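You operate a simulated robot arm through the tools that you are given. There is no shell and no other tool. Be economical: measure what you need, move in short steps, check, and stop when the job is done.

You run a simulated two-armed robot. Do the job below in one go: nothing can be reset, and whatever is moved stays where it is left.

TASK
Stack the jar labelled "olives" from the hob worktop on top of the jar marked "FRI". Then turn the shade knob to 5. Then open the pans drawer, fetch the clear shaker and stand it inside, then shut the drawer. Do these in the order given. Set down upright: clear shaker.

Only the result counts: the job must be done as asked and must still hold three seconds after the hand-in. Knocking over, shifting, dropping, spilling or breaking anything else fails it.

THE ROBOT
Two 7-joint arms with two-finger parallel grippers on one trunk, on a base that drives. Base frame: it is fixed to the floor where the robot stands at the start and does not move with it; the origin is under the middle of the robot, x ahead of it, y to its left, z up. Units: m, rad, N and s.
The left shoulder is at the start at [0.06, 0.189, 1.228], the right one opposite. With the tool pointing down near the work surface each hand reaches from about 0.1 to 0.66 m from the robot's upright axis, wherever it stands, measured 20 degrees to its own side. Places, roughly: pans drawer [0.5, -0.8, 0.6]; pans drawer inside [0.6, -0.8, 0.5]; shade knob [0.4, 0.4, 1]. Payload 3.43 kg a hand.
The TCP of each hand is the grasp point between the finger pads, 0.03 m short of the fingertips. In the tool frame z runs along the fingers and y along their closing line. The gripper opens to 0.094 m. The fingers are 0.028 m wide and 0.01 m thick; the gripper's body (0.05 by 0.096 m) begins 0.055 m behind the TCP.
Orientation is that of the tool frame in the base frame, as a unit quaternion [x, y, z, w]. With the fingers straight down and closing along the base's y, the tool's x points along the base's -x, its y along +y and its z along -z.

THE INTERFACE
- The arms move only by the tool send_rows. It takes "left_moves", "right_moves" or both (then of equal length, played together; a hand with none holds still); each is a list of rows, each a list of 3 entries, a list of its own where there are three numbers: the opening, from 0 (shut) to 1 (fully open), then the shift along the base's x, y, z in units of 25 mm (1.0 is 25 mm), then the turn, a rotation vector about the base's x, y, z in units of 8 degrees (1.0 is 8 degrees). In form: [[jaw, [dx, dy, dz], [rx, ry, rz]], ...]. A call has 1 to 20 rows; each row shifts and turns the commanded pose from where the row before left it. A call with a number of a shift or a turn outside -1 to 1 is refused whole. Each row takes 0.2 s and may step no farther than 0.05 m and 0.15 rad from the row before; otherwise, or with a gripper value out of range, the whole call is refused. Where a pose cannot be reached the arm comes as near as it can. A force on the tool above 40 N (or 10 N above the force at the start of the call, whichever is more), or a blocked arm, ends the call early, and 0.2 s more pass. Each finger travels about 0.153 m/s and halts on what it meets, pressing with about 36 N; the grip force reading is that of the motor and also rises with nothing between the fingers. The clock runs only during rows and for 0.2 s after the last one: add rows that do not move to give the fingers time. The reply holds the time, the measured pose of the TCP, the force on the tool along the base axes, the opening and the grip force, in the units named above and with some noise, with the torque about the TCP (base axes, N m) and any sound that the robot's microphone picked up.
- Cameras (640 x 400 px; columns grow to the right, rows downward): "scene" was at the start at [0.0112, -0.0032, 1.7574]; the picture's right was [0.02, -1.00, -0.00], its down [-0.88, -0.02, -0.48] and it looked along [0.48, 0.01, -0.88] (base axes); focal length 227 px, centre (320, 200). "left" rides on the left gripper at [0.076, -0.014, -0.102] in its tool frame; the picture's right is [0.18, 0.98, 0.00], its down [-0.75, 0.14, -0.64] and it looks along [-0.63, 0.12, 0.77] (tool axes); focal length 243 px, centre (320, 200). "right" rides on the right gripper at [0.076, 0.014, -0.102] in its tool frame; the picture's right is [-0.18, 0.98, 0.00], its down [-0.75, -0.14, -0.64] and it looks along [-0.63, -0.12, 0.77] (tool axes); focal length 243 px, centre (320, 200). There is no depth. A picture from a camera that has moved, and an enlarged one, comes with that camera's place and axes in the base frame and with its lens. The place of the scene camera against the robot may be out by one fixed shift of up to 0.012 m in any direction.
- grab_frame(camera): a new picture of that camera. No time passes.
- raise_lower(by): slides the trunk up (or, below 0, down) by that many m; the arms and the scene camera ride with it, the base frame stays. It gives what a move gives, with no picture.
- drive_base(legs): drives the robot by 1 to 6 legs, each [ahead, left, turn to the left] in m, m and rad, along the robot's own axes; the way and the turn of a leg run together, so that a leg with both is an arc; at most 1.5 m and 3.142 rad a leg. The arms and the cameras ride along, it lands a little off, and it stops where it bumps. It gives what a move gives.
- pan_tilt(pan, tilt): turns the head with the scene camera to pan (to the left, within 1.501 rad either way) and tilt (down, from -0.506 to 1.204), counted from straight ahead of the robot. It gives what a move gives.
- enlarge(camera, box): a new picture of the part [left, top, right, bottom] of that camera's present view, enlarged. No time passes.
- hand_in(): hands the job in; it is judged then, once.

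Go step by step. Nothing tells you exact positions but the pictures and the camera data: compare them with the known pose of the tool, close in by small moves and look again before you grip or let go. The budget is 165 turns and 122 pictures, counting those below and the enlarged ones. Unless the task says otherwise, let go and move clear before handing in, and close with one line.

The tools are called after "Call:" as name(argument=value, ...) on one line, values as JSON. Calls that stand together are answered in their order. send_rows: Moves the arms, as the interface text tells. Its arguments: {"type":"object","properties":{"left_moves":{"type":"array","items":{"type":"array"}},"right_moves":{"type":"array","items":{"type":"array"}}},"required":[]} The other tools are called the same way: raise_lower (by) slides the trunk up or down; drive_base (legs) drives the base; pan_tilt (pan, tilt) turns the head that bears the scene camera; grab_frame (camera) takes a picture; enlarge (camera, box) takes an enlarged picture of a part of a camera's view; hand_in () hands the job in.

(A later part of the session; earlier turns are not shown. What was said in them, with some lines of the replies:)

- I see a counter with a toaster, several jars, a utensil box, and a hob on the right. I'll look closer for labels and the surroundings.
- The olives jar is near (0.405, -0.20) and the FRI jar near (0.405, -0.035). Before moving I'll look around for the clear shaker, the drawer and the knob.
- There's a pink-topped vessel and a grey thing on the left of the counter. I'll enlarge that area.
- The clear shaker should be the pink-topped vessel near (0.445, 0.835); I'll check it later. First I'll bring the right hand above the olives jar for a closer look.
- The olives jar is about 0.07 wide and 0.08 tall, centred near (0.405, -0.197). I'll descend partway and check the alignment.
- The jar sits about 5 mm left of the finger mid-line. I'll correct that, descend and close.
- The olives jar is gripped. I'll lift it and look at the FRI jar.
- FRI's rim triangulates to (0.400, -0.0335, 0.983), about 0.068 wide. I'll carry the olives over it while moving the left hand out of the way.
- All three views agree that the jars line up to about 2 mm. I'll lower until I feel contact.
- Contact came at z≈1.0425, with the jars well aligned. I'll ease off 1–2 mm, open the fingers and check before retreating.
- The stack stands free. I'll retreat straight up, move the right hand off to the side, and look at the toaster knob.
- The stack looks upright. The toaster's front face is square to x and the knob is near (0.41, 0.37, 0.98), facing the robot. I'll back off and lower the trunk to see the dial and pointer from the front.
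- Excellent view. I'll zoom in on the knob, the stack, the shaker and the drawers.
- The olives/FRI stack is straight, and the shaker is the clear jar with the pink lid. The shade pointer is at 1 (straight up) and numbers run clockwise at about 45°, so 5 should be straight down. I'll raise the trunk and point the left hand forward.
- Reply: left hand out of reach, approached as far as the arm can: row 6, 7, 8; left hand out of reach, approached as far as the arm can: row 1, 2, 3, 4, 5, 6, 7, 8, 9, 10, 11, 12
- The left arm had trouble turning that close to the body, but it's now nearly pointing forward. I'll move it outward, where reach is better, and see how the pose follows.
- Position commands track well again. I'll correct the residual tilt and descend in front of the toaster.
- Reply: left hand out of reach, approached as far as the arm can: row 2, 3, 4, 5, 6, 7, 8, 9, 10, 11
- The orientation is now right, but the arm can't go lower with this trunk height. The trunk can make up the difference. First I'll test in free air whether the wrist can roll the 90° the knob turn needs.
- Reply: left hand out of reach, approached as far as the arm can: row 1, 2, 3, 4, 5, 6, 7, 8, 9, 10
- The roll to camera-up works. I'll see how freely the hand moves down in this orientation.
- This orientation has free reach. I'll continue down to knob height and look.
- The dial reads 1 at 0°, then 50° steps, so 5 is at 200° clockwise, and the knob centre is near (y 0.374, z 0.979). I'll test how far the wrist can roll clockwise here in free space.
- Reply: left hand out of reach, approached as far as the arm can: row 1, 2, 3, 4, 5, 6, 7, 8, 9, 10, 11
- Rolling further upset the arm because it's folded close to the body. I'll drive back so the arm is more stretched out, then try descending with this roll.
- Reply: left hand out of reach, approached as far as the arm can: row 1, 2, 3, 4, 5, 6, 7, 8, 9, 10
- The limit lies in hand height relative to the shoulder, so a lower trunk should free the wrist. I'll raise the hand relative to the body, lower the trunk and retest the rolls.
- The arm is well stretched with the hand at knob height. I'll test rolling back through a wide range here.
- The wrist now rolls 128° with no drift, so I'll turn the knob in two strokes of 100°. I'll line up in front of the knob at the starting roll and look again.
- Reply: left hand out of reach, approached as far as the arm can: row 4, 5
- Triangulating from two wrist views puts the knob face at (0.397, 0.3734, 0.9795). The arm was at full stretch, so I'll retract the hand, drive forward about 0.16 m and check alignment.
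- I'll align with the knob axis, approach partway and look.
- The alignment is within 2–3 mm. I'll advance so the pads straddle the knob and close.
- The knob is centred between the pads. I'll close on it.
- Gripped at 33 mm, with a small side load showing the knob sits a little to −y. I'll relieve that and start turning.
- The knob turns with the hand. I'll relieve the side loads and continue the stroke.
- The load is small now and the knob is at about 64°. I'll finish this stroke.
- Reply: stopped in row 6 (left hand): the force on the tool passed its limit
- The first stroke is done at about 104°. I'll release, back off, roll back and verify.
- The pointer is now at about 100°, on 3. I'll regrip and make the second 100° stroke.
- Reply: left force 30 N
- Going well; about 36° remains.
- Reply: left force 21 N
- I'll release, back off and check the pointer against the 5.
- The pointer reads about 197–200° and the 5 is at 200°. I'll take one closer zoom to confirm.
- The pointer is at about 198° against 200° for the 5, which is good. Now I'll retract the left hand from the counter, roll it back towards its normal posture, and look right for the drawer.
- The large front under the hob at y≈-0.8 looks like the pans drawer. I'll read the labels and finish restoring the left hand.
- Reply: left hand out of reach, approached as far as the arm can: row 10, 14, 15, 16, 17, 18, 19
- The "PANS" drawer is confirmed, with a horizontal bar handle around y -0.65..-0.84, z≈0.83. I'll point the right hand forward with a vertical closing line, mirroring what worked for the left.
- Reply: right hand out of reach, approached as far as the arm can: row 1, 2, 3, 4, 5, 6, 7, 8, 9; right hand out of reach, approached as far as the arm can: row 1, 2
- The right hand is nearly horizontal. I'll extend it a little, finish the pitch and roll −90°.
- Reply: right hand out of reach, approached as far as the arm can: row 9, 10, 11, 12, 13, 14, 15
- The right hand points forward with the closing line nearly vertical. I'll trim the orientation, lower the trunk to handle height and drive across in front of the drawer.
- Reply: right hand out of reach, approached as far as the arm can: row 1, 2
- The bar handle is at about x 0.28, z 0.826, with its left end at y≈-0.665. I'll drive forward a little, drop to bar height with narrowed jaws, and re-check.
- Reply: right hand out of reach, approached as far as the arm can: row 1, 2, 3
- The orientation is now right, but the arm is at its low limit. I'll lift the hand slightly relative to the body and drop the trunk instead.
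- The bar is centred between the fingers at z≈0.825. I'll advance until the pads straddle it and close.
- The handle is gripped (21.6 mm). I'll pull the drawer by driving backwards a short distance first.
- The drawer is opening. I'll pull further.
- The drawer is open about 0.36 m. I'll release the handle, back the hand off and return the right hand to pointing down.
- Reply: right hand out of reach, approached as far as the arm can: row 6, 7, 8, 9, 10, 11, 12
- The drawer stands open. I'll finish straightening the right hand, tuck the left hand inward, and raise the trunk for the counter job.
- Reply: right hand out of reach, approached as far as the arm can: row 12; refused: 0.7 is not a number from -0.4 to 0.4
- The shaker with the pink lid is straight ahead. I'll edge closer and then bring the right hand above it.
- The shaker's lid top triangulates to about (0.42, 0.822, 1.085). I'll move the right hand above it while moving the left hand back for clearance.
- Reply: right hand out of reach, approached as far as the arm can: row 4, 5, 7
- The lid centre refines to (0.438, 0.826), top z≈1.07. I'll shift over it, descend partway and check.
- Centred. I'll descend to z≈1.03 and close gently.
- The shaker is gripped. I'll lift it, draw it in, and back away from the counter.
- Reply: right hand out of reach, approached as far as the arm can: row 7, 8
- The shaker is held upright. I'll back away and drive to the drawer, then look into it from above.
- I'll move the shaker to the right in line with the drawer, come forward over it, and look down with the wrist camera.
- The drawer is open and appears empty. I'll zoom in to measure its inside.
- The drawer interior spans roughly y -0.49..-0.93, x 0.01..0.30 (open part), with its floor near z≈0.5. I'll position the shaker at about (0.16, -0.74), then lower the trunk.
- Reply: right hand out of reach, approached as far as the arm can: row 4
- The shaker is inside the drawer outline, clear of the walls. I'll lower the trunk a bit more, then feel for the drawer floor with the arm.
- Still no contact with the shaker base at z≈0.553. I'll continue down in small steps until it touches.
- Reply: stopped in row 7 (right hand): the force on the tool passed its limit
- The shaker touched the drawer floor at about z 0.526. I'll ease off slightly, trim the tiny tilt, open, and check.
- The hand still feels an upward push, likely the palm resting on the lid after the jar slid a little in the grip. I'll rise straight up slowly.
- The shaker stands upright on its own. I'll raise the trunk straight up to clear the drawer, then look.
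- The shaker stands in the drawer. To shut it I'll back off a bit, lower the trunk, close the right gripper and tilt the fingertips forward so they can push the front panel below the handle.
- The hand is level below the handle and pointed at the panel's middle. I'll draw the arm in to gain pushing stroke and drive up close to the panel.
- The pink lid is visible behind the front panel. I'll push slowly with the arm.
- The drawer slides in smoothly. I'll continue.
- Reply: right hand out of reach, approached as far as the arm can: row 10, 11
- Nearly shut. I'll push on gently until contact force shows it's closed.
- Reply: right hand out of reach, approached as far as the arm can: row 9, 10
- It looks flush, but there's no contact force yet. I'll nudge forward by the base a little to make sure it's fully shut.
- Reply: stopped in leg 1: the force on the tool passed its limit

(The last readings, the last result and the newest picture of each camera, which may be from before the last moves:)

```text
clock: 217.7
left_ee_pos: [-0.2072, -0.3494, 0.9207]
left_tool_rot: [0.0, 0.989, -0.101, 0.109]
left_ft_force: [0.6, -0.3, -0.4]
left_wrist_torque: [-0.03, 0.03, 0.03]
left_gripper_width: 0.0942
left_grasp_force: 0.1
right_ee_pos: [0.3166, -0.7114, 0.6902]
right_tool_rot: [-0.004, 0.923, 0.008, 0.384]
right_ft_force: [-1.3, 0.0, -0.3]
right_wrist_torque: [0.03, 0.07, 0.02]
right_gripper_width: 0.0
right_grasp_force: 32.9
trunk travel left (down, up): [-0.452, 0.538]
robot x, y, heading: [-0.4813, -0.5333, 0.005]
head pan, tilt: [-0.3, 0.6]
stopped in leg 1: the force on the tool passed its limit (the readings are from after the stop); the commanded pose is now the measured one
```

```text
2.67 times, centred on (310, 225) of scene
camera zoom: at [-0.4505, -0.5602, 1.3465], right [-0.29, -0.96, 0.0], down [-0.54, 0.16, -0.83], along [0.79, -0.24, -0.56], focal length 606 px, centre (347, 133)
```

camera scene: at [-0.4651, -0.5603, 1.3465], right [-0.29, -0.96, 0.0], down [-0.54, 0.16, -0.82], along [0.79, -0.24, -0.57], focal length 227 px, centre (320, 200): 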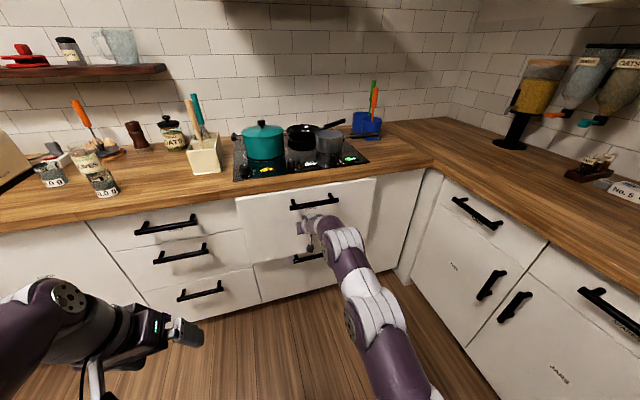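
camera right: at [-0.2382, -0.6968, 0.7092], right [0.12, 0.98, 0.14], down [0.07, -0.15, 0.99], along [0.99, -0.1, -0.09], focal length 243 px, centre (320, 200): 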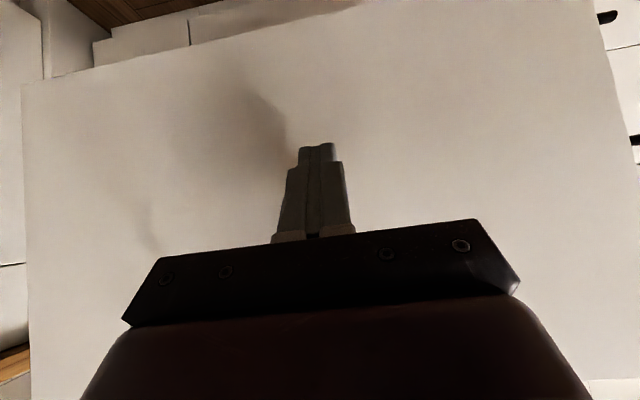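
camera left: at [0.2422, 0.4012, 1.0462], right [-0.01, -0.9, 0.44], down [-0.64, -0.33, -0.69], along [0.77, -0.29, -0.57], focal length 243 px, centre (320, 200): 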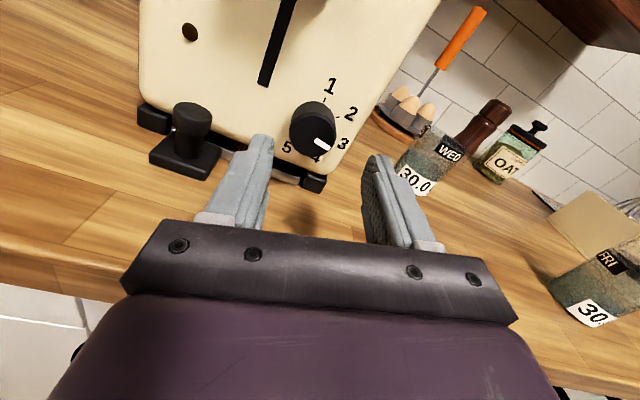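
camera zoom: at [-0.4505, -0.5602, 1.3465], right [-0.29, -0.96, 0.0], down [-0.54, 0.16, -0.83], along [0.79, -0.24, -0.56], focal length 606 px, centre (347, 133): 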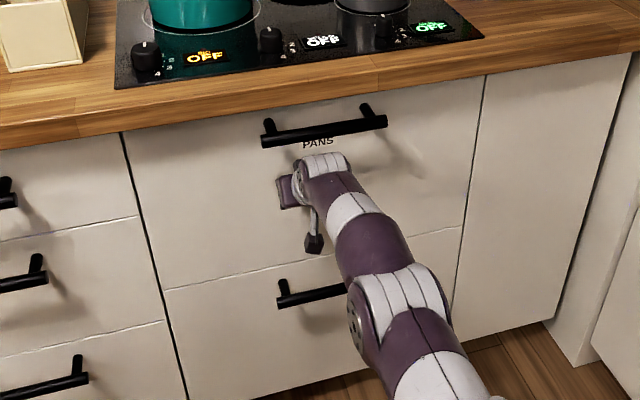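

The force limit tripped, so the drawer is fully shut. I'll back away and check everything.

Call:
send_rows(right_moves=[[0, [-0.8, 0, 0], [0, 0, 0]], [0, [-0.8, 0, 0], [0, 0, 0]], [0, [-0.8, 0, 0], [0, 0, 0]]])

Call:
drive_base(legs=[[-0.4, 0.3, 0]])

Call:
pan_tilt(pan=0.0, tilt=0.3)

Call:
grab_frame(camera="scene")

```text
clock: 218.4
left_ee_pos: [-0.2077, -0.3482, 0.9205]
left_tool_rot: [-0.002, 0.989, -0.101, 0.11]
left_ft_force: [0.1, 0.0, -0.3]
left_wrist_torque: [-0.01, -0.01, 0.01]
left_gripper_width: 0.0939
left_grasp_force: 0.0
right_ee_pos: [0.2548, -0.7117, 0.6907]
right_tool_rot: [-0.004, 0.923, 0.008, 0.384]
right_ft_force: [0.3, -0.8, 0.0]
right_wrist_torque: [-0.01, -0.02, -0.02]
right_gripper_width: 0.0002
right_grasp_force: 33.4
trunk travel left (down, up): [-0.452, 0.538]
robot x, y, heading: [-0.4836, -0.5296, 0.005]
head pan, tilt: [-0.3, 0.6]
```

```text
clock: 221.4
left_ee_pos: [-0.6101, -0.0508, 0.9204]
left_tool_rot: [-0.009, 0.989, -0.1, 0.11]
left_ft_force: [0.5, 0.1, 0.3]
left_wrist_torque: [-0.06, -0.01, 0.02]
left_gripper_width: 0.0938
left_grasp_force: 0.2
right_ee_pos: [-0.1417, -0.4055, 0.692]
right_tool_rot: [-0.011, 0.923, 0.011, 0.384]
right_ft_force: [0.3, 0.5, 0.9]
right_wrist_torque: [0.02, -0.02, -0.01]
right_gripper_width: 0.0
right_grasp_force: 32.7
trunk travel left (down, up): [-0.452, 0.538]
robot x, y, heading: [-0.8772, -0.238, 0.02]
head pan, tilt: [-0.3, 0.6]
```

```text
clock: 222.2
left_ee_pos: [-0.6106, -0.0509, 0.9202]
left_tool_rot: [-0.009, 0.989, -0.1, 0.11]
left_ft_force: [0.3, 1.0, 0.6]
left_wrist_torque: [0.0, 0.01, 0.02]
left_gripper_width: 0.0939
left_grasp_force: 0.0
right_ee_pos: [-0.1412, -0.4058, 0.691]
right_tool_rot: [-0.012, 0.923, 0.012, 0.384]
right_ft_force: [-0.1, 0.6, 0.6]
right_wrist_torque: [0.02, 0.0, 0.03]
right_gripper_width: 0.0
right_grasp_force: 33.0
trunk travel left (down, up): [-0.452, 0.538]
robot x, y, heading: [-0.878, -0.2397, 0.022]
head pan, tilt: [0.0, 0.3]
```

```text
22 pictures are left
camera scene: at [-0.8414, -0.2406, 1.3739], right [0.02, -1.0, 0.0], down [-0.3, -0.01, -0.95], along [0.95, 0.02, -0.3], focal length 227 px, centre (320, 200)
```

scene: 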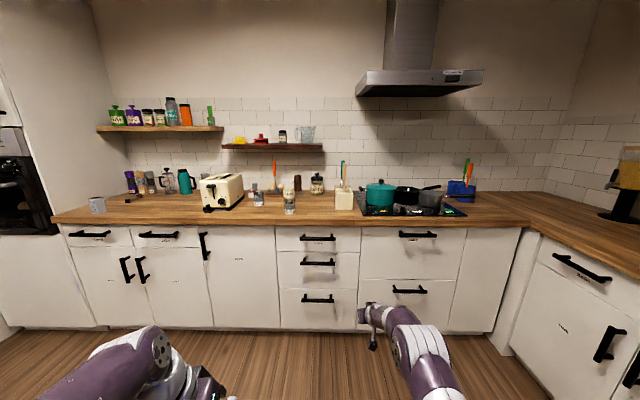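

Call:
enlarge(camera="scene", box=[195, 160, 355, 225])

Call:
enlarge(camera="scene", box=[350, 180, 480, 300])

Call:
enlarge(camera="scene", box=[200, 175, 245, 215])

```text
4.00 times, centred on (275, 192) of scene
camera zoom: at [-0.8414, -0.2406, 1.3739], right [0.02, -1.0, 0.0], down [-0.3, -0.01, -0.95], along [0.95, 0.02, -0.3], focal length 908 px, centre (500, 230)
```

zoom: 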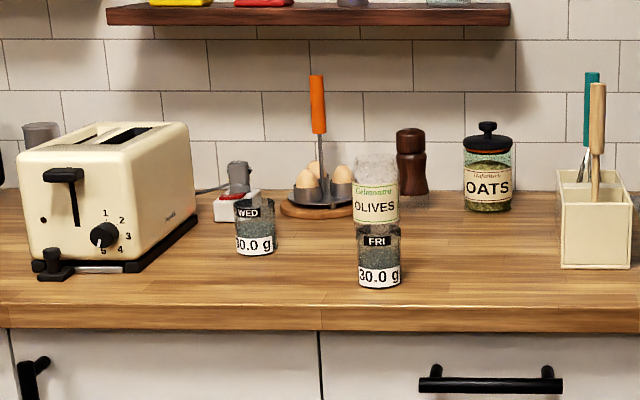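

```text
3.33 times, centred on (415, 240) of scene
camera zoom: at [-0.8414, -0.2406, 1.3739], right [0.02, -1.0, 0.0], down [-0.3, -0.01, -0.95], along [0.95, 0.02, -0.3], focal length 757 px, centre (3, 67)
```

zoom: 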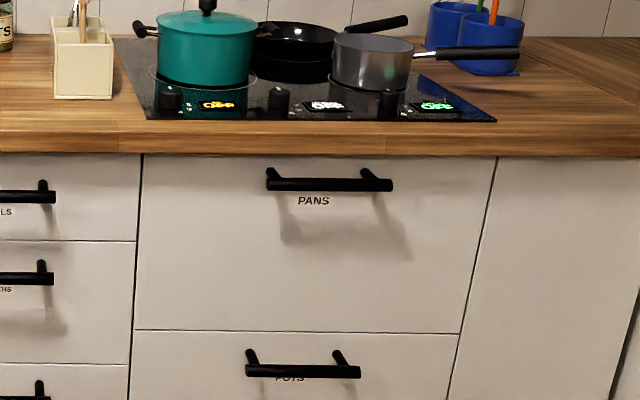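

```text
10.00 times, centred on (222, 195) of scene
camera zoom: at [-0.8414, -0.2406, 1.3739], right [0.02, -1.0, 0.0], down [-0.3, -0.01, -0.95], along [0.95, 0.02, -0.3], focal length 2270 px, centre (1295, 250)
```

zoom: 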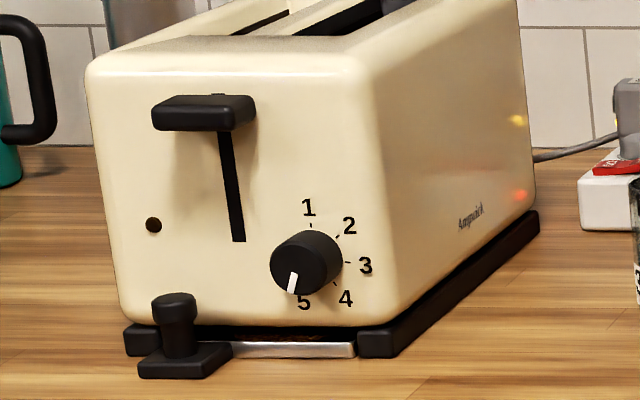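

The olives jar still stands on FRI, the knob pointer is on 5 and the pans drawer is flush. Both hands are clear, so I'm handing in.

Call:
hand_in()

```text
The job is handed in.
```

The job is handed in: the olives jar is stacked on FRI, the shade knob is at 5 (within about 2°), and the clear shaker was left standing upright in the pans drawer, which is shut.
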